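You operate a simulated robot arm through the tools that you are given. There is no shell and no other tool. Be economical: measure what you need, move in short steps, check, and stop when the job is done.

You run a simulated two-armed robot. Do the job below in one go: nothing can be reset, and whatever is moved stays where it is left.

Task
Flush the top-up pot with the yellow cup's water.
Fine: pour it in, cup into the white tray; open the outflow valve till the pot is empty, close it and shut the lid; spill nothing. Where these are worked on the way, their far stop is far enough and under half their travel is too little: outflow valve.

The check looks at the end state, three seconds after you hand in, the way a careful person would. Anything else that was tipped, shoved, dropped, spilled or broken makes it a failure. Lids that push on must go on centred and level and be pressed home; caps that screw on are set level and turned clockwise until they are tight.

Robot
Two 6-joint arms with two-finger grippers on one trunk, on a base that drives. Base frame: it is fixed to the floor where the robot stands at the start and does not move with it; the origin is under the middle of the robot, x ahead of it, y to its left, z up; the surface under the hand at the start is at about z = 0.86. Readings come in m, rad, newtons and seconds.
The left shoulder is at the start at [0.03, 0.178, 1.113], the right one opposite. With the tool pointing down near the work surface each hand reaches from about 0.54 to 0.8 m from the robot's upright axis, wherever it stands, measured 20 degrees to its own side. Places, roughly: outflow valve [0.6, -0.1, 0.9]; top-up lid [0.7, 0, 1]; top-up pot [0.7, 0, 0.9]; tray [0.7, 0.4, 0.9]. Payload 2.54 kg a hand.
Tool frame (each hand has its own): the origin (TCP) lies between the finger pads and is the grasp point; the fingertips stand 0.03 m ahead of it; z points along the fingers, y is the line along which they close. The gripper opens to 0.116 m. The gripper's body begins 0.095 m behind the TCP.
Orientation is that of the tool frame in the base frame, as a unit quaternion [x, y, z, w]. With the fingers straight down and closing along the base's y, the tool's x points along the base's -x, its y along +y and its z along -z.

Tools
- The arms move only by the tool arm_command. It takes "left_increments", "right_increments" or both (then of equal length, played together; a hand with none holds still); each is a list that holds one entry, the list of rows, each a list of 7 numbers: the turn, a rotation vector about the tool's x, y, z in rad, then the shift along the tool's x, y, z in m, then the finger opening in m, from 0 to 0.116. In form: [[[rx, ry, rz, tx, ty, tz, jaw], ...]]. A call has 1 to 12 rows; each row is the pose to reach, as a shift and turn from the pose commanded when the call began, along the tool's axes at that moment. A row lasts 0.2 s, in which the tool goes at most 0.05 m and 0.15 rad; a call with a longer step from one row to the next is refused whole, and so is a gripper value outside its range. Where a pose cannot be reached the arm comes as near as it can. A force on the tool above 40 N (or 10 N above the force at the start of the call, whichever is more), or a blocked arm, ends the call early, and 0.2 s more pass. The fingers move at their own pace (about 0.153 m/s each) and stop on an object; they squeeze with about 20 N. The grip force told is the motor's: it shows also when the fingers shut on nothing. Time passes only in rows, and 0.2 s behind the last, so rows that repeat a pose let the fingers close. It gives the time, the measured TCP pose, the force on the tool (base axes), the opening and the grip force at its end, in the units of the frame above (readings bear some noise), with the torque about the TCP (base axes, N m) and any sound that the robot's microphone picked up, and new pictures: "pictures" is both (left out), scene, wrist or none (wrist: the cameras of the hands that moved).
- Cameras (640 x 400 px; columns grow to the right, rows downward): "scene" is now at [0.0446, 0.013, 1.8306]; the picture's right is [0.18, -0.98, 0.00], its down [-0.77, -0.14, -0.62] and it looks along [0.61, 0.11, -0.78] (base axes); focal length 274 px, centre (320, 200). "left" rides on the left gripper at [0.069, 0.015, -0.122] in its tool frame; the picture's right is [-0.21, 0.98, 0.00], its down [-0.83, -0.18, -0.53] and it looks along [-0.52, -0.11, 0.85] (tool axes); focal length 251 px, centre (320, 200). "right" rides on the right gripper at [0.069, -0.015, -0.122] in its tool frame; the picture's right is [0.21, 0.98, 0.00], its down [-0.83, 0.18, -0.53] and it looks along [-0.52, 0.11, 0.85] (tool axes); focal length 251 px, centre (320, 200). There is no depth. A picture from a camera that has moved, and an enlarged one, comes with that camera's place and axes in the base frame and with its lens.
- lift_body(by): slides the trunk up (or, below 0, down) by that many m; the arms and the scene camera ride with it, the base frame stays. It gives what a move gives, with no picture.
- roll_base(legs): drives the robot by 1 to 6 legs, each [ahead, left, turn to the left] in m, m and rad, along the robot's own axes; the way and the turn of a leg run together, so that a leg with both is an arc; at most 1.5 m and 3.142 rad a leg. The arms and the cameras ride along, it lands a little off, and it stops where it bumps. It gives what a move gives, and a new picture of the scene camera.
- head_to(pan, tilt): turns the head with the scene camera to pan (to the left, within 2.496 rad either way) and tilt (down, from -0.506 to 1.204), counted from straight ahead of the robot. It gives what a move gives, and a new picture of the scene camera.
- zoom(camera, box): a new picture of the part [left, top, right, bottom] of that camera's present view, enlarged. The clock stands still meanwhile.
- finish_job(): hands the job in; it is judged then, once.

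Go step by step. Nothing tells you exact positions but the pictures and the camera data: compare them with the known pose of the tool, close in by small moves and look again before you grip or let go. The budget is 120 turns and 260 pictures, counting those below and the enlarged ones. Unless the task says otherwise, let go and move clear before handing in, and close with one line.

The tools are called after ">>>" as name(argument=value, ...) on one line, values as JSON. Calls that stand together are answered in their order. arm_command: Moves the arms, as the interface text tells. Its arguments: {"type":"object","properties":{"left_increments":{"type":"array"},"right_increments":{"type":"array"},"pictures":{"type":"string","enum":["both","scene","wrist","none"]}},"required":[]} The other tools are called the same way: lift_body (by) slides the trunk up or down; roll_base (legs) drives the base; head_to (pan, tilt) turns the head that bears the scene camera; zoom (camera, box) takes an enlarged picture of a part of a camera's view; finish_job () hands the job in.

At the start:

```text
time: 0.0
left_position: [0.5069, 0.313, 1.3356]
left_orientation: [0.0, 1.0, 0.0, 0.0]
left_contact_force: [0.7, -0.7, 0.4]
left_moment: [0.03, -0.01, 0.04]
left_width: 0.1157
left_grasp_force: 0.1
right_position: [0.4704, -0.1575, 1.3219]
right_orientation: [0.0, 1.0, 0.001, 0.0]
right_contact_force: [0.1, -0.1, 0.1]
right_moment: [-0.01, 0.02, 0.01]
right_width: 0.116
right_grasp_force: 0.0
trunk travel left (down, up): [-0.325, 0.215]
robot x, y, heading: [-0.004, -0.0025, 0.004]
head pan, tilt: [0.178, 0.899]
```

scene: 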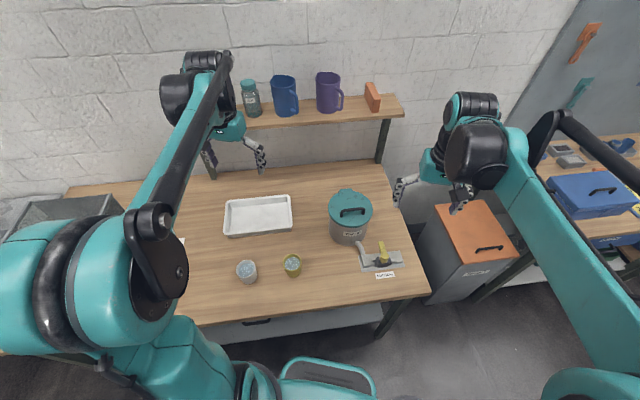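
right: 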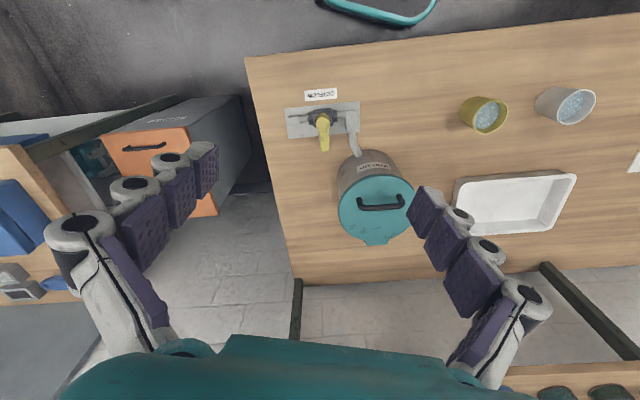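
left: 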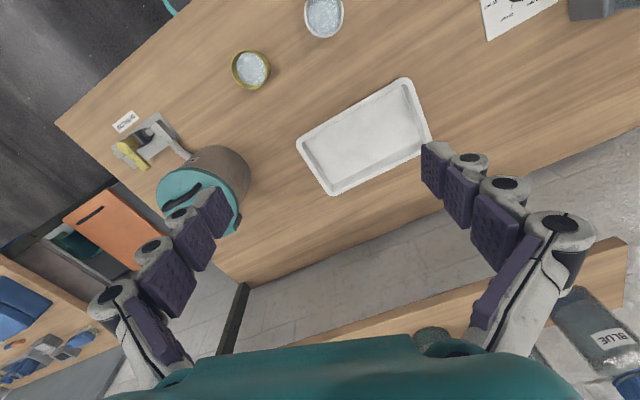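

I see the teal-lidded pot, a yellow-handled valve at its front right, a yellow and a grey cup holding water, and a white tray. First I'll zoom in for details.

>>> zoom(camera="scene", box=[300, 170, 440, 300])

>>> zoom(camera="scene", box=[200, 180, 340, 300])

>>> zoom(camera="right", box=[260, 70, 460, 260])

```text
3.08 times, centred on (370, 235) of scene
camera zoom: at [0.0446, 0.013, 1.8306], right [0.18, -0.98, 0.0], down [-0.77, -0.14, -0.62], along [0.61, 0.11, -0.78], focal length 843 px, centre (166, 92)
```

zoom: 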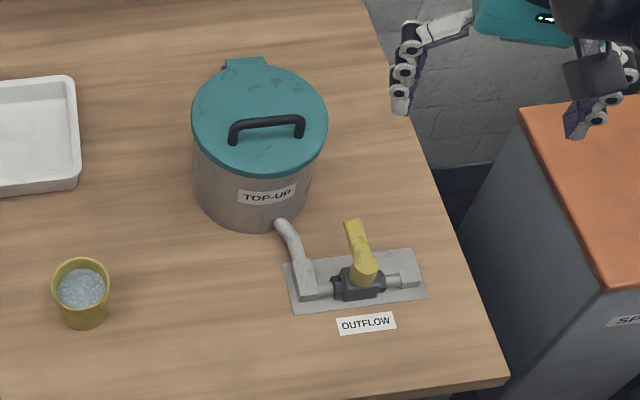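

```text
3.33 times, centred on (270, 240) of scene
camera zoom: at [0.0446, 0.013, 1.8306], right [0.18, -0.98, 0.0], down [-0.77, -0.14, -0.62], along [0.61, 0.11, -0.78], focal length 914 px, centre (487, 67)
```

zoom: 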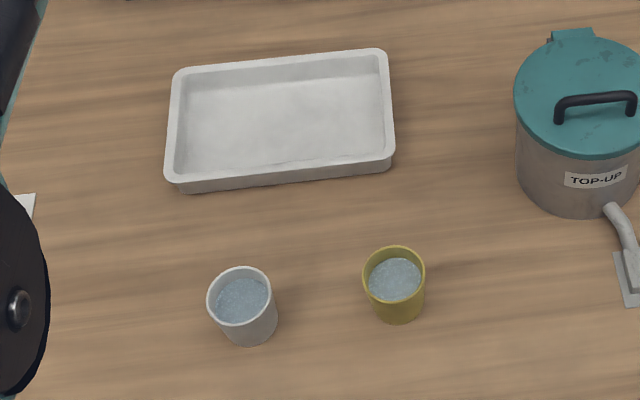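

```text
2.11 times, centred on (360, 165) of right
camera zoom: at [0.4006, -0.1724, 1.4449], right [-0.21, 0.98, 0.0], down [0.83, 0.18, 0.53], along [0.52, 0.11, -0.85], focal length 529 px, centre (236, 274)
```

zoom: 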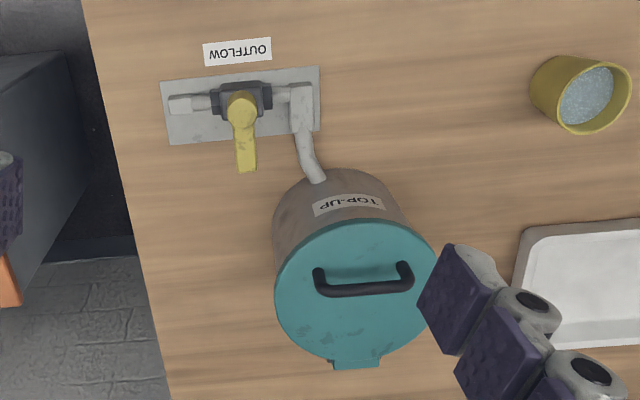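

Pot lid centre is about (0.67, 0.01, 0.995), hinged at the back with yaw about 0.28. The yellow cup is at about (0.455, 0.19), too near for comfort, so I back off 10 cm.

>>> roll_base(legs=[[-0.1, 0, 0]])

```text
time: 1.1
left_position: [0.404, 0.3123, 1.3353]
left_orientation: [0.0, 1.0, 0.001, 0.0]
left_contact_force: [-0.9, 0.1, 0.0]
left_moment: [0.03, -0.05, 0.01]
left_width: 0.1159
left_grasp_force: 0.1
right_position: [0.3689, -0.1578, 1.3229]
right_orientation: [0.0, 1.0, 0.0, -0.001]
right_contact_force: [-0.4, -0.4, 0.3]
right_moment: [-0.01, -0.04, 0.04]
right_width: 0.1159
right_grasp_force: 0.0
trunk travel left (down, up): [-0.325, 0.215]
robot x, y, heading: [-0.1018, 0.0024, -0.002]
head pan, tilt: [0.178, 0.899]
camera scene: at [-0.0563, 0.013, 1.8306], right [0.18, -0.98, 0.0], down [-0.77, -0.14, -0.62], along [0.61, 0.11, -0.78], focal length 274 px, centre (320, 200)
```

scene: 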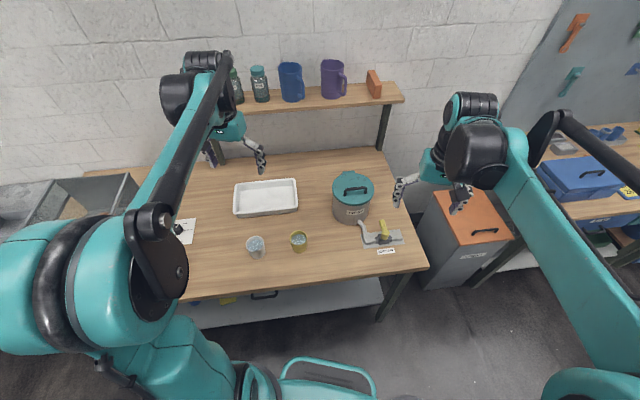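

Next I turn the right hand so that its fingers close across the lid handle (yaw about 74°), moving it partway in.

>>> arm_command(right_increments=[[[0, 0, 0.145, -0.01, 0.01, 0.01, 0.08], [0, 0, 0.29, -0.02, 0.02, 0.02, 0.06], [0, 0, 0.43, -0.03, 0.03, 0.03, 0.06], [0, 0, 0.57, -0.04, 0.04, 0.04, 0.06], [0, 0, 0.71, -0.05, 0.05, 0.05, 0.06], [0, 0, 0.86, -0.06, 0.06, 0.06, 0.06], [0, 0, 1.0, -0.07, 0.07, 0.07, 0.06], [0, 0, 1.145, -0.08, 0.07, 0.07, 0.06], [0, 0, 1.29, -0.08, 0.07, 0.07, 0.06]]], pictures="both")

```text
time: 3.1
left_position: [0.4058, 0.3126, 1.3349]
left_orientation: [0.0, 1.0, 0.001, 0.0]
left_contact_force: [0.1, 0.0, 0.3]
left_moment: [0.01, -0.03, -0.05]
left_width: 0.116
left_grasp_force: 0.0
right_position: [0.4503, -0.0877, 1.2542]
right_orientation: [0.602, 0.799, 0.001, 0.0]
right_contact_force: [0.4, 0.2, -0.2]
right_moment: [-0.01, 0.01, -0.03]
right_width: 0.0599
right_grasp_force: 0.1
trunk travel left (down, up): [-0.325, 0.215]
robot x, y, heading: [-0.1001, -0.0022, 0.001]
head pan, tilt: [0.178, 0.899]
camera scene: at [-0.0558, 0.0132, 1.8306], right [0.18, -0.98, 0.0], down [-0.77, -0.14, -0.62], along [0.61, 0.11, -0.78], focal length 274 px, centre (320, 200)
camera right: at [0.4164, -0.0244, 1.3748], right [0.88, 0.48, 0.0], down [0.4, -0.74, 0.53], along [0.25, -0.47, -0.85], focal length 251 px, centre (320, 200)
```

scene: 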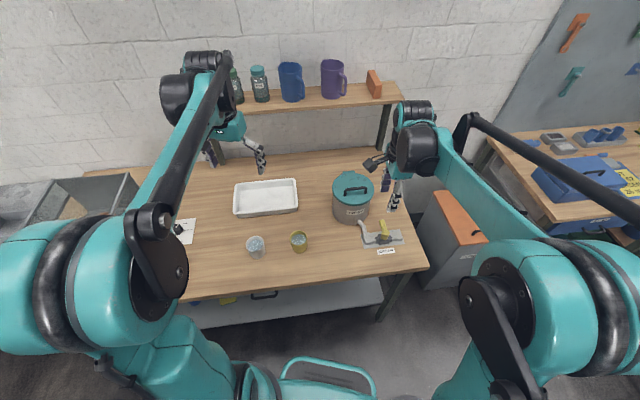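
right: 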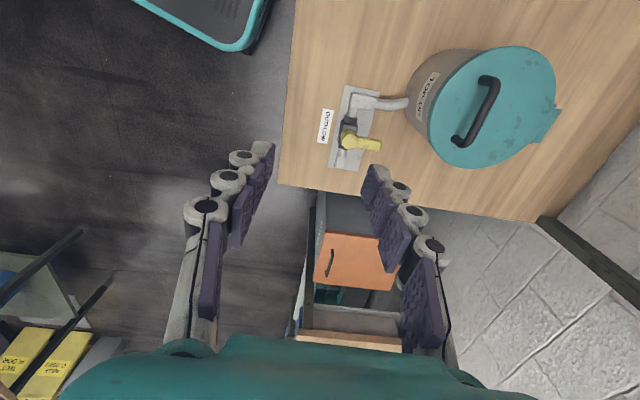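

The handle bar is at about (0.647, 0.005, 1.02) with yaw about 0.275. Now I pitch the hand forward and go to a pregrasp pose.

>>> arm_command(right_increments=[[[-0.14, 0, 0, 0.006, 0.023, 0.028, 0.06], [-0.28, 0, 0, 0.012, 0.046, 0.056, 0.06], [-0.42, 0, 0, 0.018, 0.07, 0.084, 0.06], [-0.56, 0, 0, 0.023, 0.093, 0.112, 0.06], [-0.7, 0, 0, 0.028, 0.117, 0.14, 0.06], [-0.85, 0, 0, 0.034, 0.14, 0.168, 0.06], [-0.85, 0, 0, 0.034, 0.14, 0.168, 0.06]]], pictures="both")

>>> zoom(camera="scene", box=[300, 130, 440, 260])

```text
time: 4.8
left_position: [0.406, 0.3117, 1.3354]
left_orientation: [0.001, 1.0, 0.001, 0.001]
left_contact_force: [0.4, -0.4, 0.3]
left_moment: [-0.04, 0.02, 0.01]
left_width: 0.116
left_grasp_force: 0.1
right_position: [0.5749, -0.0171, 1.0859]
right_orientation: [0.547, 0.728, 0.331, 0.248]
right_contact_force: [1.0, 0.8, -0.6]
right_moment: [0.01, -0.02, -0.01]
right_width: 0.0602
right_grasp_force: 0.0
trunk travel left (down, up): [-0.325, 0.215]
robot x, y, heading: [-0.0982, 0.0016, 0.002]
head pan, tilt: [0.178, 0.899]
camera scene: at [-0.0568, 0.0128, 1.8307], right [0.18, -0.98, 0.0], down [-0.77, -0.14, -0.62], along [0.61, 0.11, -0.78], focal length 274 px, centre (320, 200)
camera right: at [0.458, 0.0208, 1.1541], right [0.56, 0.38, 0.74], down [-0.04, -0.87, 0.49], along [0.83, -0.3, -0.47], focal length 251 px, centre (320, 200)
```

scene: 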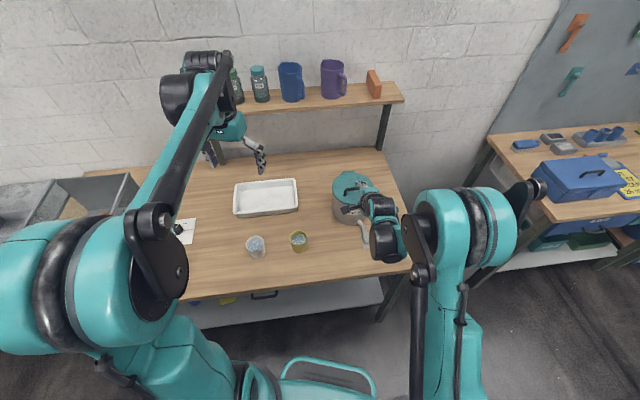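
right: 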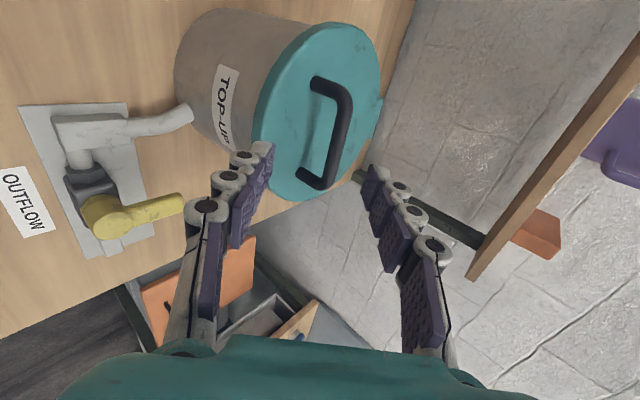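

```text
3.08 times, centred on (370, 195) of scene
camera zoom: at [-0.0568, 0.0128, 1.8307], right [0.18, -0.98, 0.0], down [-0.77, -0.14, -0.62], along [0.61, 0.11, -0.78], focal length 843 px, centre (166, 215)
```

zoom: 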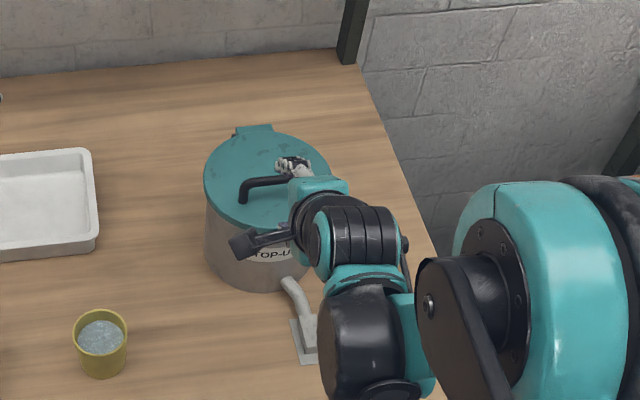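

From this view the bar looks nearer and higher than I thought, at about (0.63, 0.01, 1.05). I'll close the jaw partly, centre on it, and creep in.

>>> arm_command(right_increments=[[[0, 0, 0, 0.005, 0.018, 0.0, 0.04], [0, 0, 0, 0.01, 0.018, 0.02, 0.04], [0, 0, 0, 0.01, 0.018, 0.035, 0.04]]], pictures="wrist")

>>> zoom(camera="scene", box=[320, 160, 400, 220])

```text
time: 5.5
left_position: [0.4069, 0.3114, 1.3351]
left_orientation: [-0.001, 1.0, 0.001, 0.001]
left_contact_force: [0.0, 0.1, 0.3]
left_moment: [-0.01, 0.01, 0.05]
left_width: 0.116
left_grasp_force: 0.0
right_position: [0.6081, 0.0042, 1.076]
right_orientation: [0.547, 0.729, 0.33, 0.247]
right_contact_force: [0.3, -0.7, 0.1]
right_moment: [-0.01, 0.01, -0.01]
right_width: 0.0398
right_grasp_force: 0.1
trunk travel left (down, up): [-0.325, 0.215]
robot x, y, heading: [-0.0981, -0.0003, -0.001]
head pan, tilt: [0.178, 0.899]
camera right: at [0.4913, 0.0433, 1.144], right [0.56, 0.39, 0.73], down [-0.04, -0.87, 0.49], along [0.83, -0.3, -0.47], focal length 251 px, centre (320, 200)
```

right: 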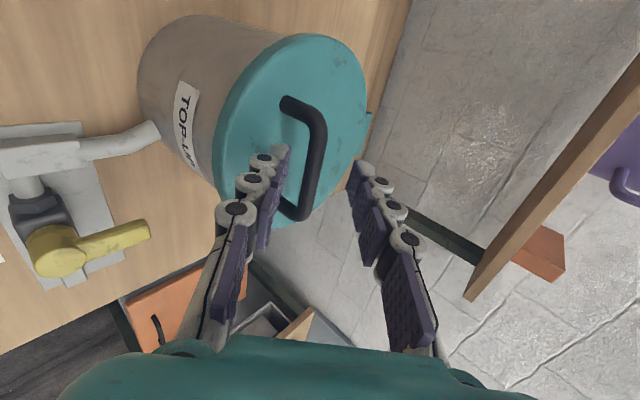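

```text
6.67 times, centred on (360, 190) of scene
camera zoom: at [-0.0549, 0.0129, 1.8306], right [0.18, -0.98, 0.0], down [-0.77, -0.14, -0.62], along [0.61, 0.11, -0.78], focal length 1827 px, centre (53, 267)
```

zoom: 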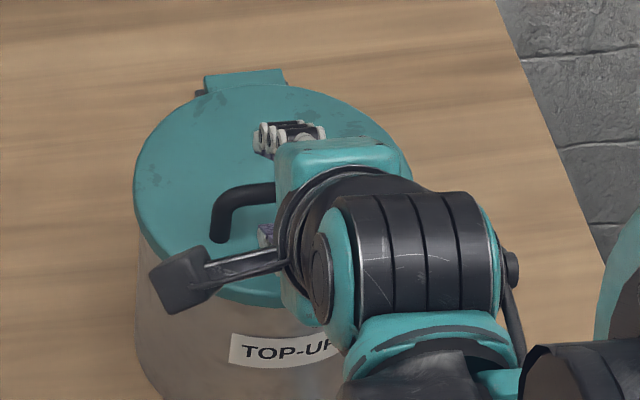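

The bar sits between the fingers, about 3 cm ahead and slightly rotated. I align, advance and close.

>>> arm_command(right_increments=[[[0, 0, 0.07, 0.002, -0.004, 0.01, 0.04], [0, 0, 0.14, 0.003, -0.006, 0.02, 0.04], [0, 0, 0.14, 0.003, -0.006, 0.02, 0.02], [0, 0, 0.14, 0.003, -0.006, 0.02, 0.0], [0, 0, 0.14, 0.003, -0.006, 0.02, 0.0]]], pictures="wrist")

```text
time: 6.8
left_position: [0.4061, 0.3133, 1.335]
left_orientation: [-0.001, 1.0, 0.001, 0.0]
left_contact_force: [0.3, -0.3, -0.8]
left_moment: [0.03, 0.02, -0.01]
left_width: 0.116
left_grasp_force: 0.1
right_position: [0.6192, 0.0092, 1.0582]
right_orientation: [0.597, 0.688, 0.346, 0.226]
right_contact_force: [17.3, 2.1, 21.0]
right_moment: [-0.66, -0.73, 0.56]
right_width: 0.0142
right_grasp_force: 40.8
trunk travel left (down, up): [-0.325, 0.215]
robot x, y, heading: [-0.0971, 0.0015, -0.001]
head pan, tilt: [0.178, 0.899]
camera right: at [0.5073, 0.0518, 1.1346], right [0.61, 0.26, 0.75], down [-0.11, -0.91, 0.4], along [0.79, -0.33, -0.52], focal length 251 px, centre (320, 200)
```

right: 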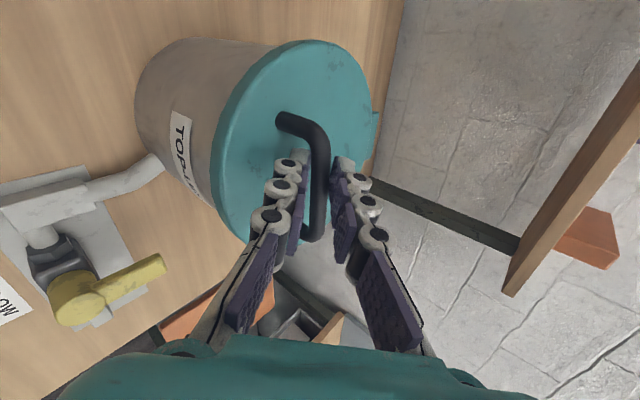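

The bar is gripped (14 mm). I swing the lid up about its rear hinge, turning the hand with it.

>>> arm_command(right_increments=[[[0.139, -0.017, 0.003, 0.003, 0.0233, -0.0051, 0.0], [0.278, -0.034, 0.005, 0.005, 0.0433, -0.0073, 0.0], [0.417, -0.05, 0.008, 0.0077, 0.0632, -0.0069, 0.0], [0.556, -0.067, 0.01, 0.01, 0.083, -0.0036, 0.0]]], pictures="both")

```text
time: 7.8
left_position: [0.4026, 0.3137, 1.3362]
left_orientation: [-0.001, 1.0, 0.0, 0.002]
left_contact_force: [0.5, -0.6, -0.9]
left_moment: [-0.03, -0.05, 0.02]
left_width: 0.1163
left_grasp_force: 0.1
right_position: [0.6647, 0.0244, 1.1251]
right_orientation: [0.649, 0.747, 0.125, 0.073]
right_contact_force: [-15.0, 6.3, 11.3]
right_moment: [-0.55, 0.02, 0.9]
right_width: 0.0146
right_grasp_force: 40.9
trunk travel left (down, up): [-0.325, 0.215]
robot x, y, heading: [-0.1028, 0.0033, 0.001]
head pan, tilt: [0.178, 0.899]
camera scene: at [-0.0608, 0.0147, 1.8309], right [0.18, -0.98, 0.0], down [-0.77, -0.14, -0.62], along [0.61, 0.11, -0.78], focal length 274 px, centre (320, 200)
camera right: at [0.608, 0.08, 1.2414], right [0.9, 0.33, 0.29], down [0.15, -0.84, 0.52], along [0.41, -0.42, -0.81], focal length 251 px, centre (320, 200)
```

scene: 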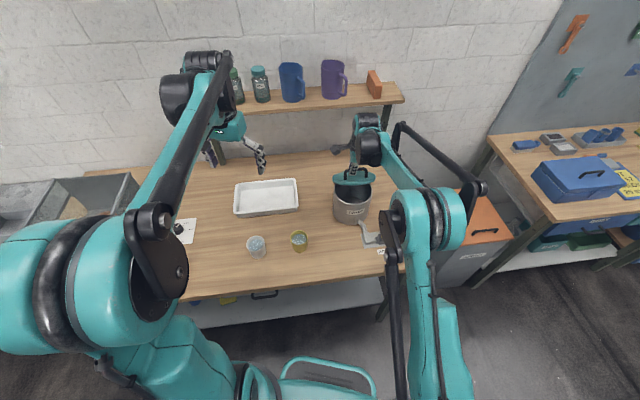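
right: 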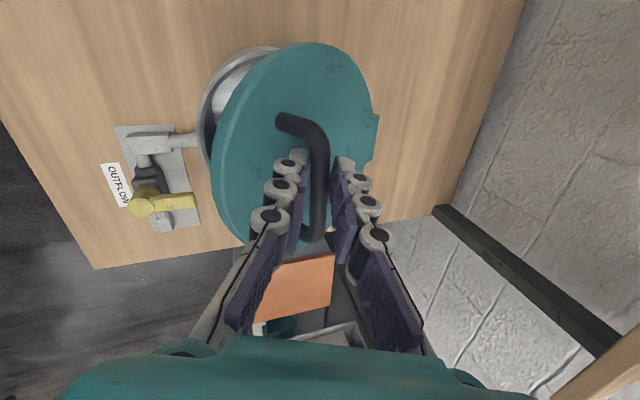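

The lid is about 32° up and the pot is open. I turn a bit further, then loosen the jaw to cage the bar and sweep the lid on back.

>>> arm_command(right_increments=[[[0.139, -0.016, 0.003, 0.0024, 0.0195, -0.0065, 0.0], [0.139, -0.016, 0.003, 0.0024, 0.0195, -0.0065, 0.022], [0.139, -0.016, 0.003, 0.0046, 0.0378, -0.0105, 0.022], [0.139, -0.016, 0.003, 0.0068, 0.0565, -0.0118, 0.022], [0.139, -0.016, 0.003, 0.009, 0.0749, -0.0108, 0.022], [0.139, -0.016, 0.003, 0.011, 0.0931, -0.0069, 0.022]]], pictures="both")

```text
time: 9.2
left_position: [0.4059, 0.3131, 1.3339]
left_orientation: [0.001, 1.0, 0.0, 0.0]
left_contact_force: [-0.5, -0.5, -0.2]
left_moment: [0.01, 0.0, 0.02]
left_width: 0.1164
left_grasp_force: 0.0
right_position: [0.7086, 0.0327, 1.1481]
right_orientation: [0.656, 0.751, 0.069, 0.033]
right_contact_force: [-1.3, -0.2, -0.4]
right_moment: [0.0, 0.03, 0.03]
right_width: 0.0227
right_grasp_force: 0.9
right hand out of reach, approached as far as the arm can: row 4, 5, 6
trunk travel left (down, up): [-0.325, 0.215]
robot x, y, heading: [-0.0995, -0.0038, 0.005]
head pan, tilt: [0.178, 0.899]
camera scene: at [-0.055, 0.013, 1.8306], right [0.18, -0.98, 0.0], down [-0.77, -0.14, -0.62], along [0.61, 0.11, -0.78], focal length 274 px, centre (320, 200)
camera right: at [0.6677, 0.0925, 1.2696], right [0.93, 0.34, 0.15], down [0.22, -0.82, 0.52], along [0.3, -0.45, -0.84], focal length 251 px, centre (320, 200)
```

scene: 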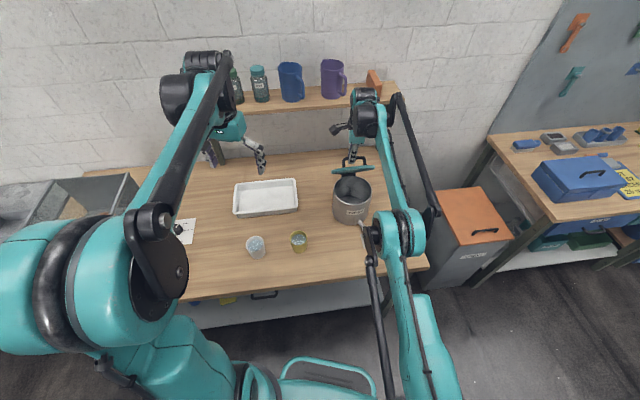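
right: 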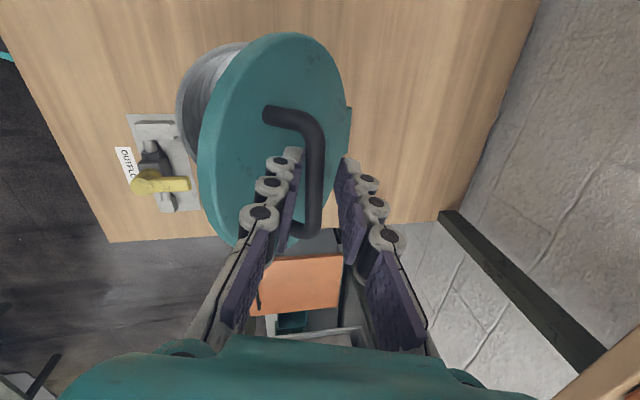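

The arm is out of reach, with the lid at about 55°. Driving the base forward 8 cm will carry the caged bar along its arc.

>>> roll_base(legs=[[0.08, 0, 0]])

>>> zoom(camera="scene", box=[290, 130, 430, 250])

>>> zoom(camera="right", box=[0, 0, 640, 400])

```text
time: 10.2
left_position: [0.4872, 0.3122, 1.3338]
left_orientation: [0.0, 1.0, 0.001, 0.0]
left_contact_force: [0.5, -0.1, 0.2]
left_moment: [0.02, 0.04, 0.0]
left_width: 0.1159
left_grasp_force: 0.0
right_position: [0.7892, 0.0325, 1.1486]
right_orientation: [0.656, 0.751, 0.067, 0.033]
right_contact_force: [0.9, 0.4, -0.8]
right_moment: [-0.04, 0.02, 0.02]
right_width: 0.022
right_grasp_force: 0.0
trunk travel left (down, up): [-0.325, 0.215]
robot x, y, heading: [-0.0213, -0.0003, 0.004]
head pan, tilt: [0.178, 0.899]
camera scene: at [0.0265, 0.0132, 1.8306], right [0.18, -0.98, 0.0], down [-0.77, -0.14, -0.62], along [0.61, 0.11, -0.78], focal length 274 px, centre (320, 200)
```

scene: 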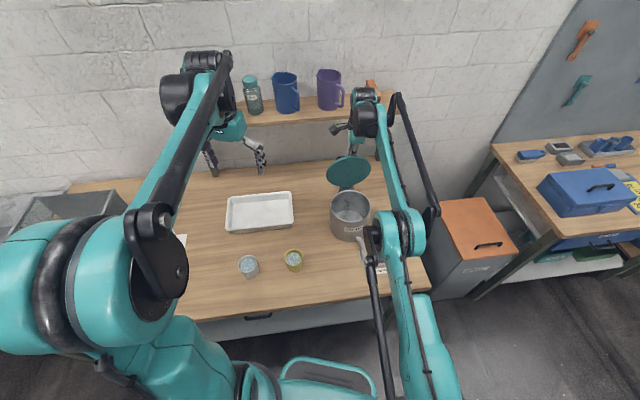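

```text
3.33 times, centred on (360, 190) of scene
camera zoom: at [0.0265, 0.0132, 1.8306], right [0.18, -0.98, 0.0], down [-0.77, -0.14, -0.62], along [0.61, 0.11, -0.78], focal length 914 px, centre (187, 233)
```

zoom: 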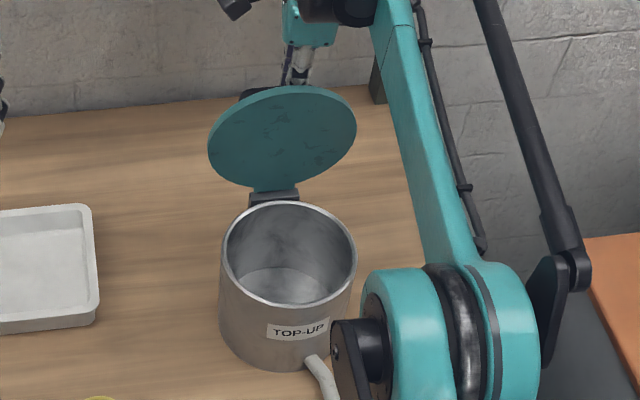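

```text
1.00 times, centred on (320, 200) of right (not enlarged: the box is as wide or as high as the picture)
camera zoom: at [0.7487, 0.0927, 1.269], right [0.93, 0.34, 0.15], down [0.22, -0.82, 0.52], along [0.3, -0.45, -0.84], focal length 251 px, centre (320, 200)
```

zoom: 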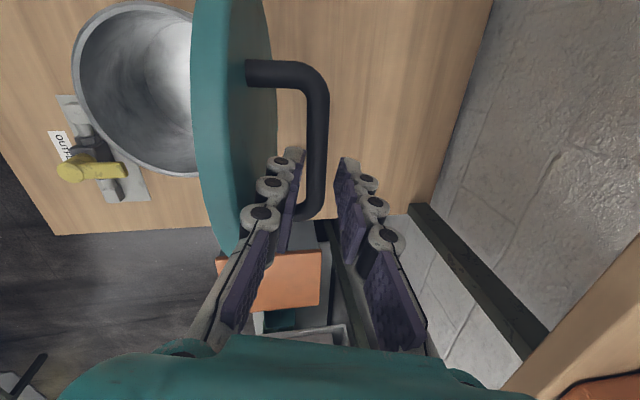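

The lid is close to vertical. I lean the hand slightly forward and push the bar about 3 cm further, past vertical.

>>> arm_command(right_increments=[[[-0.05, 0, 0, 0, 0.01, 0.005, 0.022], [-0.1, 0, 0, 0, 0.02, 0.01, 0.022], [-0.1, 0, 0, 0, 0.03, 0.015, 0.022]]], pictures="wrist")

>>> zoom(camera="scene", box=[290, 130, 430, 250])

```text
time: 11.0
left_position: [0.4821, 0.3113, 1.3381]
left_orientation: [0.0, 1.0, 0.001, 0.002]
left_contact_force: [-0.1, -0.5, -0.4]
left_moment: [-0.04, 0.02, 0.0]
left_width: 0.1158
left_grasp_force: 0.2
right_position: [0.8013, 0.034, 1.147]
right_orientation: [0.652, 0.749, 0.101, 0.063]
right_contact_force: [-19.9, -6.9, 26.4]
right_moment: [-1.17, 4.19, 0.87]
right_width: 0.0314
right_grasp_force: 7.0
right hand out of reach, approached as far as the arm can: row 3
trunk travel left (down, up): [-0.325, 0.215]
robot x, y, heading: [-0.018, -0.0027, -0.002]
head pan, tilt: [0.178, 0.899]
stopped in row 3 (right hand): the force on the tool passed its limit at 43 N (the readings are from after the stop); the commanded pose is now the measured one
camera right: at [0.7494, 0.0934, 1.2647], right [0.91, 0.34, 0.24], down [0.17, -0.83, 0.53], along [0.38, -0.44, -0.81], focal length 251 px, centre (320, 200)
```

right: 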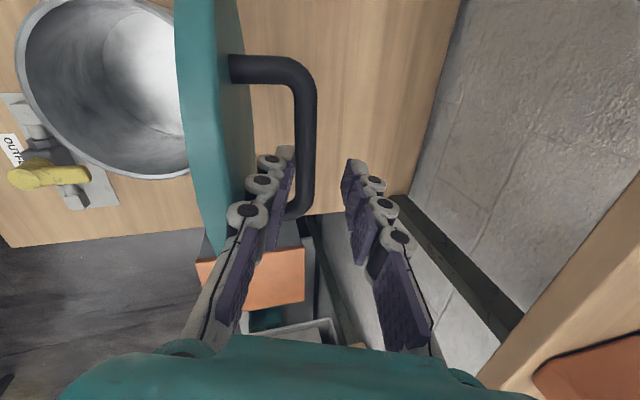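

```text
3.33 times, centred on (360, 190) of scene
camera zoom: at [0.0181, 0.0125, 1.831], right [0.18, -0.98, 0.0], down [-0.77, -0.14, -0.62], along [0.61, 0.11, -0.78], focal length 914 px, centre (187, 233)
```

zoom: 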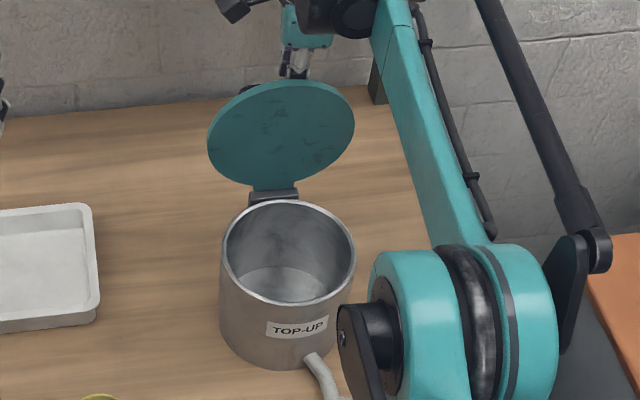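

The push met a stop, so the lid is likely at its open limit just beyond vertical. I relax the push and open the jaw a little to see if the lid stays.

>>> arm_command(right_increments=[[[0, 0, 0, 0, -0.006, 0, 0.034], [0, 0, 0, 0, -0.01, -0.0, 0.04], [0, 0, 0, 0, -0.01, -0.0, 0.04]]], pictures="wrist")

```text
time: 11.8
left_position: [0.4846, 0.312, 1.3355]
left_orientation: [-0.001, 1.0, 0.001, 0.001]
left_contact_force: [-0.3, -0.8, -0.5]
left_moment: [-0.01, -0.02, -0.01]
left_width: 0.116
left_grasp_force: 0.0
right_position: [0.7972, 0.0353, 1.1413]
right_orientation: [0.653, 0.747, 0.104, 0.065]
right_contact_force: [-0.4, -0.7, -0.1]
right_moment: [0.02, -0.05, 0.02]
right_width: 0.0399
right_grasp_force: 0.1
trunk travel left (down, up): [-0.325, 0.215]
robot x, y, heading: [-0.0194, 0.0029, -0.001]
head pan, tilt: [0.178, 0.899]
camera right: at [0.7447, 0.0923, 1.258], right [0.91, 0.34, 0.24], down [0.17, -0.83, 0.53], along [0.38, -0.44, -0.81], focal length 251 px, centre (320, 200)
```

right: 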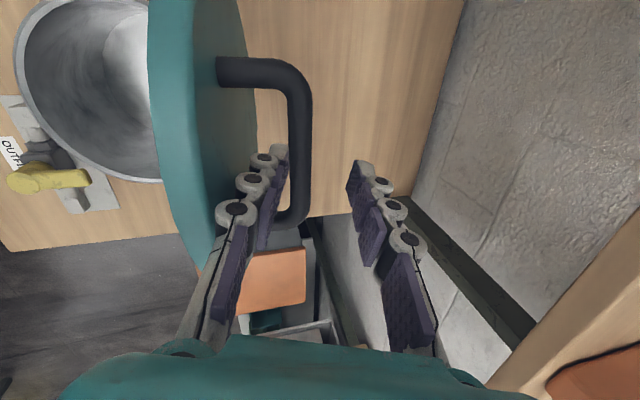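

The lid holds with no force on it. I withdraw straight up to clear the bar.

>>> arm_command(right_increments=[[[0, 0, 0, 0, 0.004, -0.02, 0.045], [0, 0, 0, 0, 0.01, -0.04, 0.045], [0, 0, 0, 0, 0.014, -0.06, 0.045]]], pictures="wrist")

>>> zoom(camera="scene", box=[290, 130, 430, 250])

```text
time: 12.6
left_position: [0.4853, 0.3121, 1.3355]
left_orientation: [0.0, 1.0, 0.001, -0.001]
left_contact_force: [0.5, -0.4, 0.1]
left_moment: [0.0, -0.01, -0.01]
left_width: 0.116
left_grasp_force: 0.1
right_position: [0.7971, 0.0303, 1.2017]
right_orientation: [0.653, 0.748, 0.103, 0.065]
right_contact_force: [-0.2, -0.2, 0.3]
right_moment: [0.02, -0.03, 0.03]
right_width: 0.0449
right_grasp_force: 0.1
trunk travel left (down, up): [-0.325, 0.215]
robot x, y, heading: [-0.0207, -0.0041, -0.001]
head pan, tilt: [0.178, 0.899]
camera right: at [0.744, 0.089, 1.3192], right [0.91, 0.34, 0.24], down [0.17, -0.83, 0.53], along [0.38, -0.44, -0.81], focal length 251 px, centre (320, 200)
```

right: 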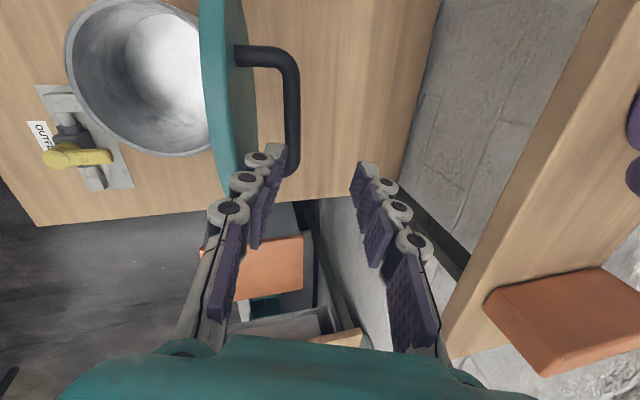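

```text
3.33 times, centred on (360, 190) of scene
camera zoom: at [0.0236, 0.0127, 1.8306], right [0.18, -0.98, 0.0], down [-0.77, -0.14, -0.62], along [0.61, 0.11, -0.78], focal length 914 px, centre (187, 233)
```

zoom: 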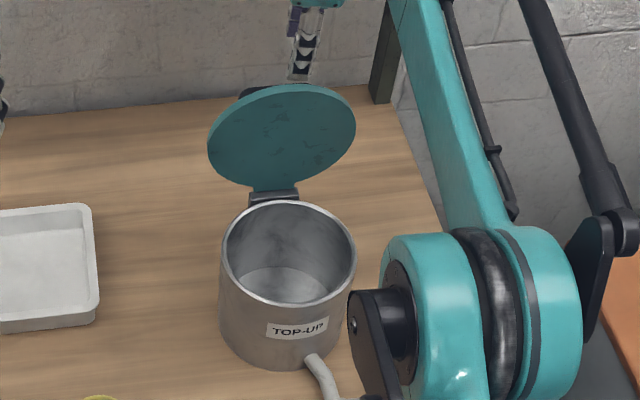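

The lid stays open. I pull the right hand up, right and back, out of the way.

>>> arm_command(right_increments=[[[0, 0, 0, 0, 0.012, -0.038, 0.045], [0, 0, 0, 0, 0.024, -0.077, 0.045], [0, 0, 0, -0.04, 0.01, -0.08, 0.045], [0, 0, 0, -0.07, -0.02, -0.09, 0.045], [0, 0, 0, -0.09, -0.055, -0.1, 0.045], [0, 0, 0, -0.105, -0.095, -0.115, 0.045], [0, 0, 0, -0.12, -0.135, -0.13, 0.045], [0, 0, 0, -0.13, -0.175, -0.14, 0.045], [0, 0, 0, -0.14, -0.215, -0.15, 0.045], [0, 0, 0, -0.15, -0.255, -0.16, 0.045], [0, 0, 0, -0.15, -0.287, -0.173, 0.045]]], pictures="none")

>>> zoom(camera="scene", box=[220, 130, 430, 300])

```text
time: 15.0
left_position: [0.486, 0.3124, 1.3353]
left_orientation: [-0.001, 1.0, 0.001, 0.0]
left_contact_force: [-1.3, 0.4, -0.6]
left_moment: [-0.02, 0.0, 0.01]
left_width: 0.1159
left_grasp_force: 0.0
right_position: [0.669, -0.148, 1.3646]
right_orientation: [0.653, 0.748, 0.101, 0.063]
right_contact_force: [0.1, 0.5, 0.0]
right_moment: [0.02, -0.01, 0.03]
right_width: 0.0449
right_grasp_force: 0.0
right hand out of reach, approached as far as the arm can: row 1, 2, 3, 5, 6, 7, 8, 9, 10, 11
trunk travel left (down, up): [-0.325, 0.215]
robot x, y, heading: [-0.0204, 0.0019, -0.002]
head pan, tilt: [0.178, 0.899]
```

```text
2.35 times, centred on (325, 215) of scene
camera zoom: at [0.0237, 0.0127, 1.8306], right [0.18, -0.98, 0.0], down [-0.77, -0.14, -0.62], along [0.61, 0.11, -0.78], focal length 645 px, centre (308, 165)
```

zoom: 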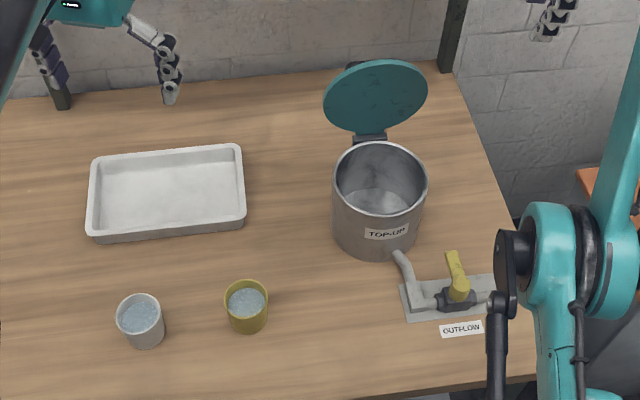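

The lid stays up with the pot empty. The left arm needs more room for a forward-pointing grasp of the yellow cup at (0.457, 0.19), so I back off 20 cm.

>>> roll_base(legs=[[-0.2, 0, 0]])

>>> arm_command(left_increments=[[[0, -0.14, 0, 0, 0, 0.02, 0.1], [0, -0.28, 0, 0, 0, 0.05, 0.1], [0, -0.42, 0, 0, -0.02, 0.08, 0.1], [0, -0.56, 0, 0, -0.04, 0.11, 0.1], [0, -0.7, 0, 0, -0.06, 0.14, 0.1], [0, -0.84, 0, 0, -0.08, 0.17, 0.1], [0, -0.98, 0, -0.01, -0.1, 0.2, 0.1], [0, -1.12, 0, -0.02, -0.12, 0.235, 0.1]]], pictures="both")

```text
time: 16.6
left_position: [0.2809, 0.313, 1.3358]
left_orientation: [0.0, 1.0, 0.001, 0.0]
left_contact_force: [-1.0, -1.1, 0.9]
left_moment: [0.03, -0.05, 0.02]
left_width: 0.1159
left_grasp_force: 0.0
right_position: [0.465, -0.1481, 1.3663]
right_orientation: [0.654, 0.747, 0.102, 0.063]
right_contact_force: [0.1, -0.3, -0.3]
right_moment: [0.02, 0.01, -0.01]
right_width: 0.045
right_grasp_force: 0.1
trunk travel left (down, up): [-0.325, 0.215]
robot x, y, heading: [-0.2234, 0.0006, -0.002]
head pan, tilt: [0.178, 0.899]
camera scene: at [-0.1811, 0.0128, 1.8306], right [0.18, -0.98, 0.0], down [-0.77, -0.14, -0.62], along [0.61, 0.11, -0.78], focal length 274 px, centre (320, 200)
```

scene: 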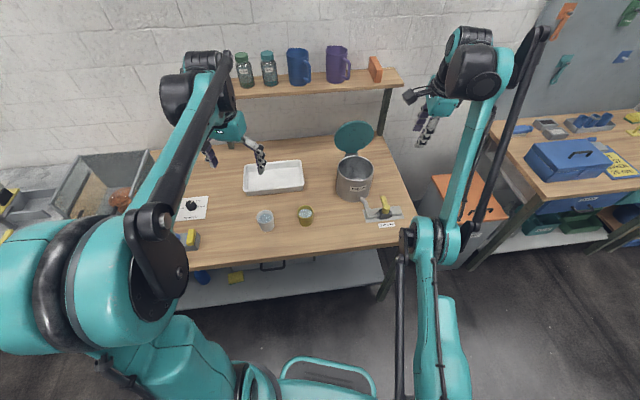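

```text
time: 18.4
left_position: [0.3349, 0.1934, 1.1789]
left_orientation: [0.001, 0.847, 0.0, 0.531]
left_contact_force: [0.7, 0.0, 0.9]
left_moment: [0.03, 0.02, 0.02]
left_width: 0.0999
left_grasp_force: 0.1
left hand out of reach, approached as far as the arm can: row 7, 8
right_position: [0.4661, -0.1498, 1.3653]
right_orientation: [0.654, 0.747, 0.103, 0.063]
right_contact_force: [0.2, -0.2, 0.1]
right_moment: [-0.02, -0.03, 0.06]
right_width: 0.0451
right_grasp_force: 0.0
trunk travel left (down, up): [-0.325, 0.215]
robot x, y, heading: [-0.2241, -0.0022, 0.0]
head pan, tilt: [0.178, 0.899]
camera scene: at [-0.1802, 0.0115, 1.8307], right [0.18, -0.98, 0.0], down [-0.77, -0.14, -0.62], along [0.61, 0.11, -0.78], focal length 274 px, centre (320, 200)
camera left: at [0.1957, 0.208, 1.1699], right [0.09, 0.98, 0.19], down [-0.12, -0.18, 0.98], along [0.99, -0.11, 0.1], focal length 251 px, centre (320, 200)
```

scene: 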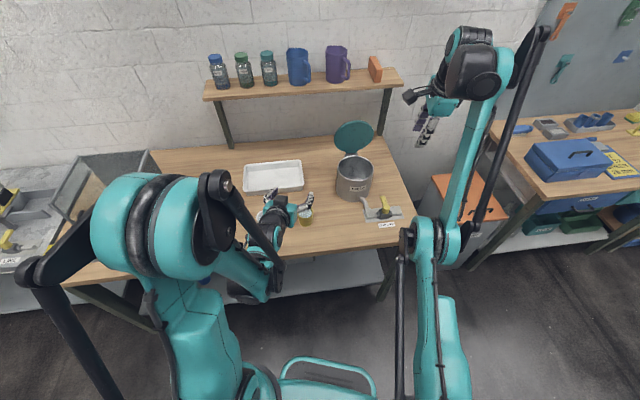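
left: 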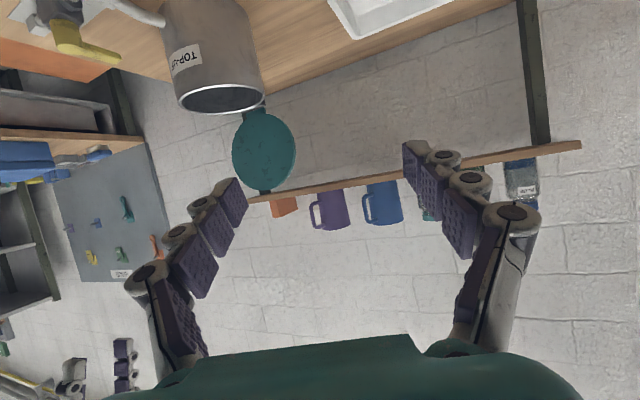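

The camera rides beneath the hand here. I'll roll the hand over (camera on top) while moving above the cup.

>>> arm_command(left_increments=[[[0, 0, -0.14, -0.01, 0, 0.03, 0.1], [0, 0, -0.28, -0.02, 0, 0.06, 0.1], [0, 0, -0.42, -0.025, 0, 0.09, 0.1], [0, 0, -0.56, -0.025, 0, 0.12, 0.1], [0, 0, -0.7, -0.025, 0, 0.12, 0.1], [0, 0, -0.84, -0.025, 0, 0.12, 0.1], [0, 0, -0.98, -0.025, 0, 0.12, 0.1], [0, 0, -1.12, -0.025, 0, 0.12, 0.1], [0, 0, -1.26, -0.025, 0, 0.12, 0.1], [0, 0, -1.4, -0.025, 0, 0.12, 0.1], [0, 0, -1.54, -0.025, 0, 0.12, 0.1], [0, 0, -1.68, -0.025, 0, 0.12, 0.1]]], pictures="none")

```text
time: 21.1
left_position: [0.4529, 0.1931, 1.1476]
left_orientation: [0.631, -0.564, 0.396, -0.354]
left_contact_force: [-0.7, 0.1, 0.4]
left_moment: [0.0, -0.01, 0.03]
left_width: 0.1
left_grasp_force: 0.1
right_position: [0.4664, -0.1491, 1.3658]
right_orientation: [0.654, 0.747, 0.102, 0.062]
right_contact_force: [-0.5, 0.8, 0.7]
right_moment: [0.0, 0.01, 0.01]
right_width: 0.0451
right_grasp_force: 0.0
trunk travel left (down, up): [-0.325, 0.215]
robot x, y, heading: [-0.224, -0.0018, -0.001]
head pan, tilt: [0.178, 0.899]
```

The roll works. I complete the half turn.

>>> arm_command(left_increments=[[[0, 0, -0.146, 0, 0, 0, 0.1], [0, 0, -0.292, 0, 0, 0, 0.1], [0, 0, -0.438, 0, 0, 0, 0.1], [0, 0, -0.584, 0, 0, 0, 0.1], [0, 0, -0.73, 0, 0, 0, 0.1], [0, 0, -0.876, 0, 0, 0, 0.1], [0, 0, -1.022, 0, 0, 0, 0.1], [0, 0, -1.168, 0, 0, 0, 0.1], [0, 0, -1.314, 0, 0, 0, 0.1], [0, 0, -1.46, 0, 0, 0, 0.1]]], pictures="both")

>>> zoom(camera="scene", box=[230, 150, 370, 250])

```text
time: 23.2
left_position: [0.4518, 0.1952, 1.1474]
left_orientation: [0.847, -0.004, 0.532, 0.003]
left_contact_force: [-0.9, 0.1, 0.3]
left_moment: [-0.01, 0.02, 0.01]
left_width: 0.1
left_grasp_force: 0.1
right_position: [0.4652, -0.1474, 1.366]
right_orientation: [0.654, 0.747, 0.102, 0.064]
right_contact_force: [-0.4, 0.0, 0.5]
right_moment: [-0.03, 0.0, 0.0]
right_width: 0.0453
right_grasp_force: 0.0
trunk travel left (down, up): [-0.325, 0.215]
robot x, y, heading: [-0.2271, 0.0017, 0.002]
head pan, tilt: [0.178, 0.899]
camera scene: at [-0.1804, 0.0132, 1.8306], right [0.18, -0.98, 0.0], down [-0.77, -0.14, -0.62], along [0.61, 0.11, -0.78], focal length 274 px, centre (320, 200)
camera left: at [0.373, 0.1814, 1.2634], right [-0.1, -0.98, -0.19], down [-0.84, 0.19, -0.51], along [0.54, 0.11, -0.84], focal length 251 px, centre (320, 200)
```

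scene: 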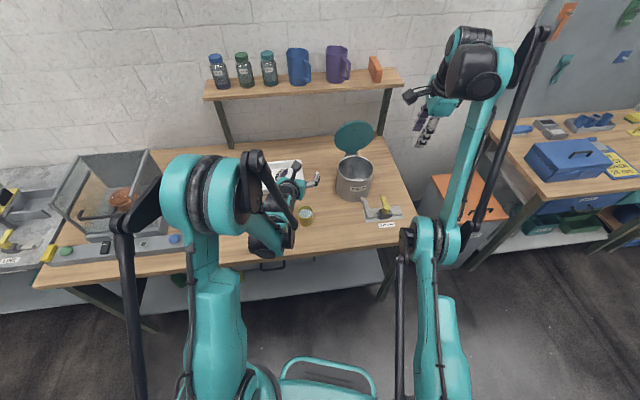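
left: 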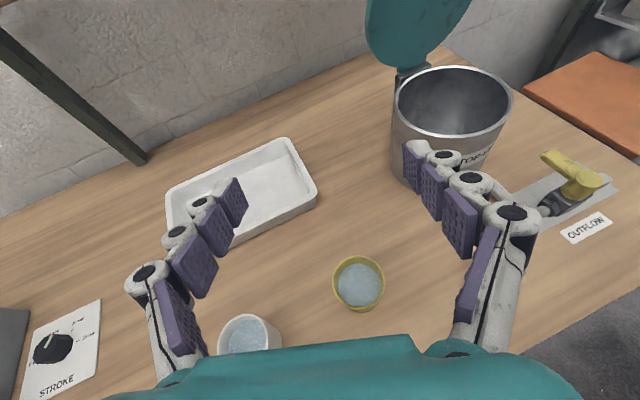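

```text
4.00 times, centred on (300, 200) of scene
camera zoom: at [-0.1804, 0.0132, 1.8306], right [0.18, -0.98, 0.0], down [-0.77, -0.14, -0.62], along [0.61, 0.11, -0.78], focal length 1096 px, centre (400, 200)
```

zoom: 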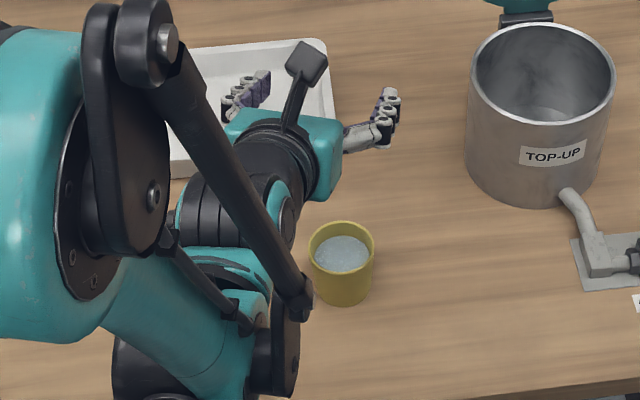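

Now the view is clear and the cup centre is at (0.455, 0.188). I descend to just above it with the jaw at 0.1, then look.

>>> arm_command(left_increments=[[[0, 0, 0, -0.036, 0.002, 0.018, 0.1], [0, 0, 0, -0.072, 0.004, 0.036, 0.1], [0, 0, 0, -0.108, 0.007, 0.055, 0.1], [0, 0, 0, -0.144, 0.007, 0.073, 0.1], [0, 0, 0, -0.178, 0.007, 0.091, 0.1], [0, 0, 0, -0.178, 0.007, 0.091, 0.1]]], pictures="wrist")

>>> zoom(camera="scene", box=[230, 150, 370, 250])

```text
time: 24.6
left_position: [0.5295, 0.2011, 0.9812]
left_orientation: [0.847, -0.005, 0.531, 0.002]
left_contact_force: [-0.1, 0.4, 0.7]
left_moment: [0.03, 0.03, 0.01]
left_width: 0.1001
left_grasp_force: 0.0
left hand out of reach, approached as far as the arm can: row 1, 2, 3, 4, 5, 6
right_position: [0.4643, -0.1484, 1.3673]
right_orientation: [0.654, 0.747, 0.102, 0.064]
right_contact_force: [-0.5, -0.6, -0.5]
right_moment: [0.0, 0.0, -0.04]
right_width: 0.0454
right_grasp_force: 0.0
trunk travel left (down, up): [-0.325, 0.215]
robot x, y, heading: [-0.2265, -0.0004, 0.001]
head pan, tilt: [0.178, 0.899]
camera left: at [0.4489, 0.1861, 1.0964], right [-0.1, -0.98, -0.2], down [-0.84, 0.19, -0.51], along [0.54, 0.11, -0.84], focal length 251 px, centre (320, 200)
```

left: 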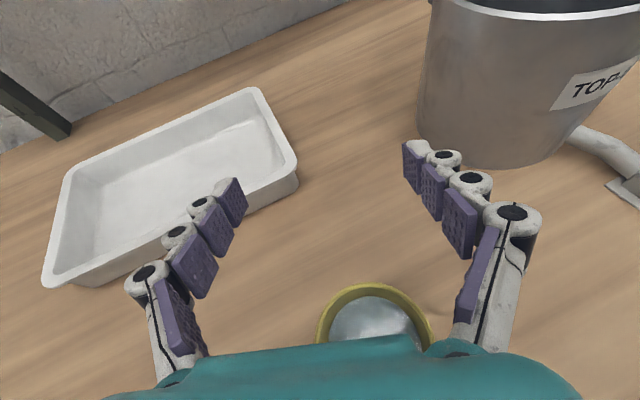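

```text
4.00 times, centred on (300, 200) of scene
camera zoom: at [-0.182, 0.0125, 1.8307], right [0.18, -0.98, 0.0], down [-0.77, -0.14, -0.62], along [0.61, 0.11, -0.78], focal length 1096 px, centre (400, 200)
```

zoom: 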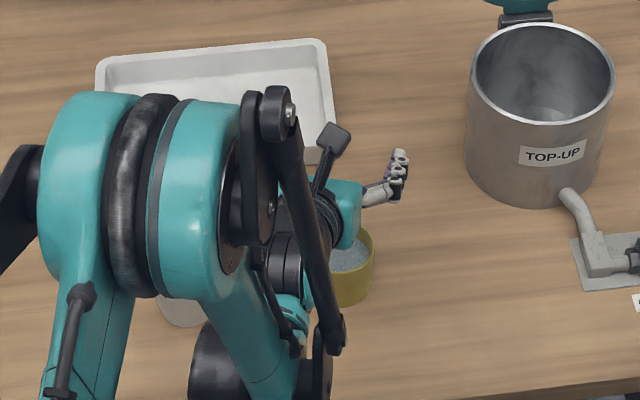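

The hand is at its near limit. Raising the trunk 20 cm lifts the hand clear and gives room to reach nearer.

>>> lift_body(by=0.2)

```text
time: 26.8
left_position: [0.5297, 0.2012, 1.1797]
left_orientation: [0.847, -0.004, 0.532, 0.001]
left_contact_force: [0.1, -0.3, 0.7]
left_moment: [-0.03, 0.01, 0.0]
left_width: 0.0999
left_grasp_force: 0.0
right_position: [0.4667, -0.1478, 1.5644]
right_orientation: [0.653, 0.748, 0.102, 0.064]
right_contact_force: [-0.2, 0.1, 0.2]
right_moment: [0.04, 0.02, -0.02]
right_width: 0.0445
right_grasp_force: 0.0
trunk travel left (down, up): [-0.525, 0.015]
robot x, y, heading: [-0.2231, 0.001, -0.003]
head pan, tilt: [0.178, 0.899]
```

>>> arm_command(left_increments=[[[0, 0, 0, -0.039, 0.007, -0.023, 0.1], [0, 0, 0, -0.0776, 0.013, -0.0457, 0.1], [0, 0, 0, -0.107, 0.013, -0.031, 0.1], [0, 0, 0, -0.137, 0.013, -0.017, 0.1], [0, 0, 0, -0.166, 0.013, -0.003, 0.1], [0, 0, 0, -0.195, 0.013, 0.011, 0.1], [0, 0, 0, -0.195, 0.013, 0.011, 0.1]]], pictures="wrist")

```text
time: 28.4
left_position: [0.5517, 0.2011, 1.0907]
left_orientation: [0.848, -0.005, 0.53, 0.002]
left_contact_force: [0.4, 0.3, 0.5]
left_moment: [0.01, -0.02, -0.02]
left_width: 0.0998
left_grasp_force: 0.1
left hand out of reach, approached as far as the arm can: row 1, 2, 3, 4, 5, 6, 7
right_position: [0.4661, -0.1483, 1.5652]
right_orientation: [0.653, 0.748, 0.102, 0.063]
right_contact_force: [0.5, 1.4, -0.6]
right_moment: [0.0, 0.0, -0.03]
right_width: 0.045
right_grasp_force: 0.1
trunk travel left (down, up): [-0.525, 0.015]
robot x, y, heading: [-0.2219, 0.0005, -0.001]
head pan, tilt: [0.178, 0.899]
camera left: at [0.4714, 0.1863, 1.2067], right [-0.1, -0.98, -0.19], down [-0.84, 0.19, -0.51], along [0.53, 0.11, -0.84], focal length 251 px, centre (320, 200)
```

left: 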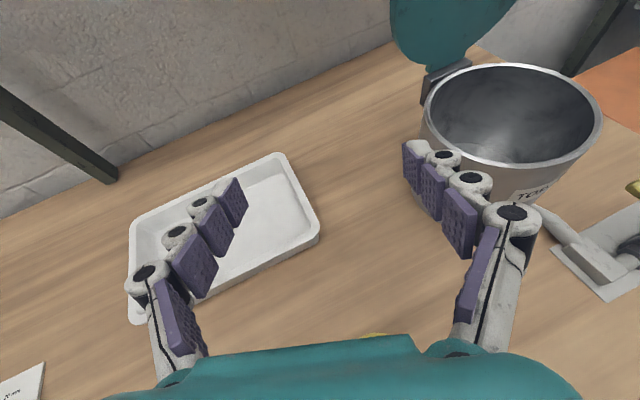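

The wrist limit gets worse when the shoulder is high, so I want it lower instead. I raise the hand above the cup first, then drop the trunk.

>>> arm_command(left_increments=[[[0, 0, 0, 0.03, 0.002, -0.028, 0.1], [0, 0, 0, 0.06, 0.004, -0.056, 0.1], [0, 0, 0, 0.09, 0.006, -0.084, 0.1], [0, 0, 0, 0.12, 0.008, -0.112, 0.1], [0, 0, 0, 0.15, 0.01, -0.14, 0.1], [0, 0, 0, 0.18, 0.012, -0.168, 0.1], [0, 0, 0, 0.21, 0.013, -0.196, 0.1], [0, 0, 0, 0.237, 0.013, -0.222, 0.1], [0, 0, 0, 0.237, 0.013, -0.222, 0.1]]], pictures="none")

```text
time: 30.4
left_position: [0.4583, 0.1911, 1.4033]
left_orientation: [0.847, -0.008, 0.531, 0.005]
left_contact_force: [0.5, -0.6, 0.4]
left_moment: [0.02, 0.01, -0.01]
left_width: 0.0999
left_grasp_force: 0.0
left hand out of reach, approached as far as the arm can: row 1, 2, 5, 6, 7
right_position: [0.4669, -0.149, 1.5652]
right_orientation: [0.653, 0.748, 0.102, 0.063]
right_contact_force: [0.2, -0.6, -0.5]
right_moment: [-0.01, 0.04, -0.01]
right_width: 0.0447
right_grasp_force: 0.0
trunk travel left (down, up): [-0.525, 0.015]
robot x, y, heading: [-0.2238, 0.0, -0.003]
head pan, tilt: [0.178, 0.899]
```

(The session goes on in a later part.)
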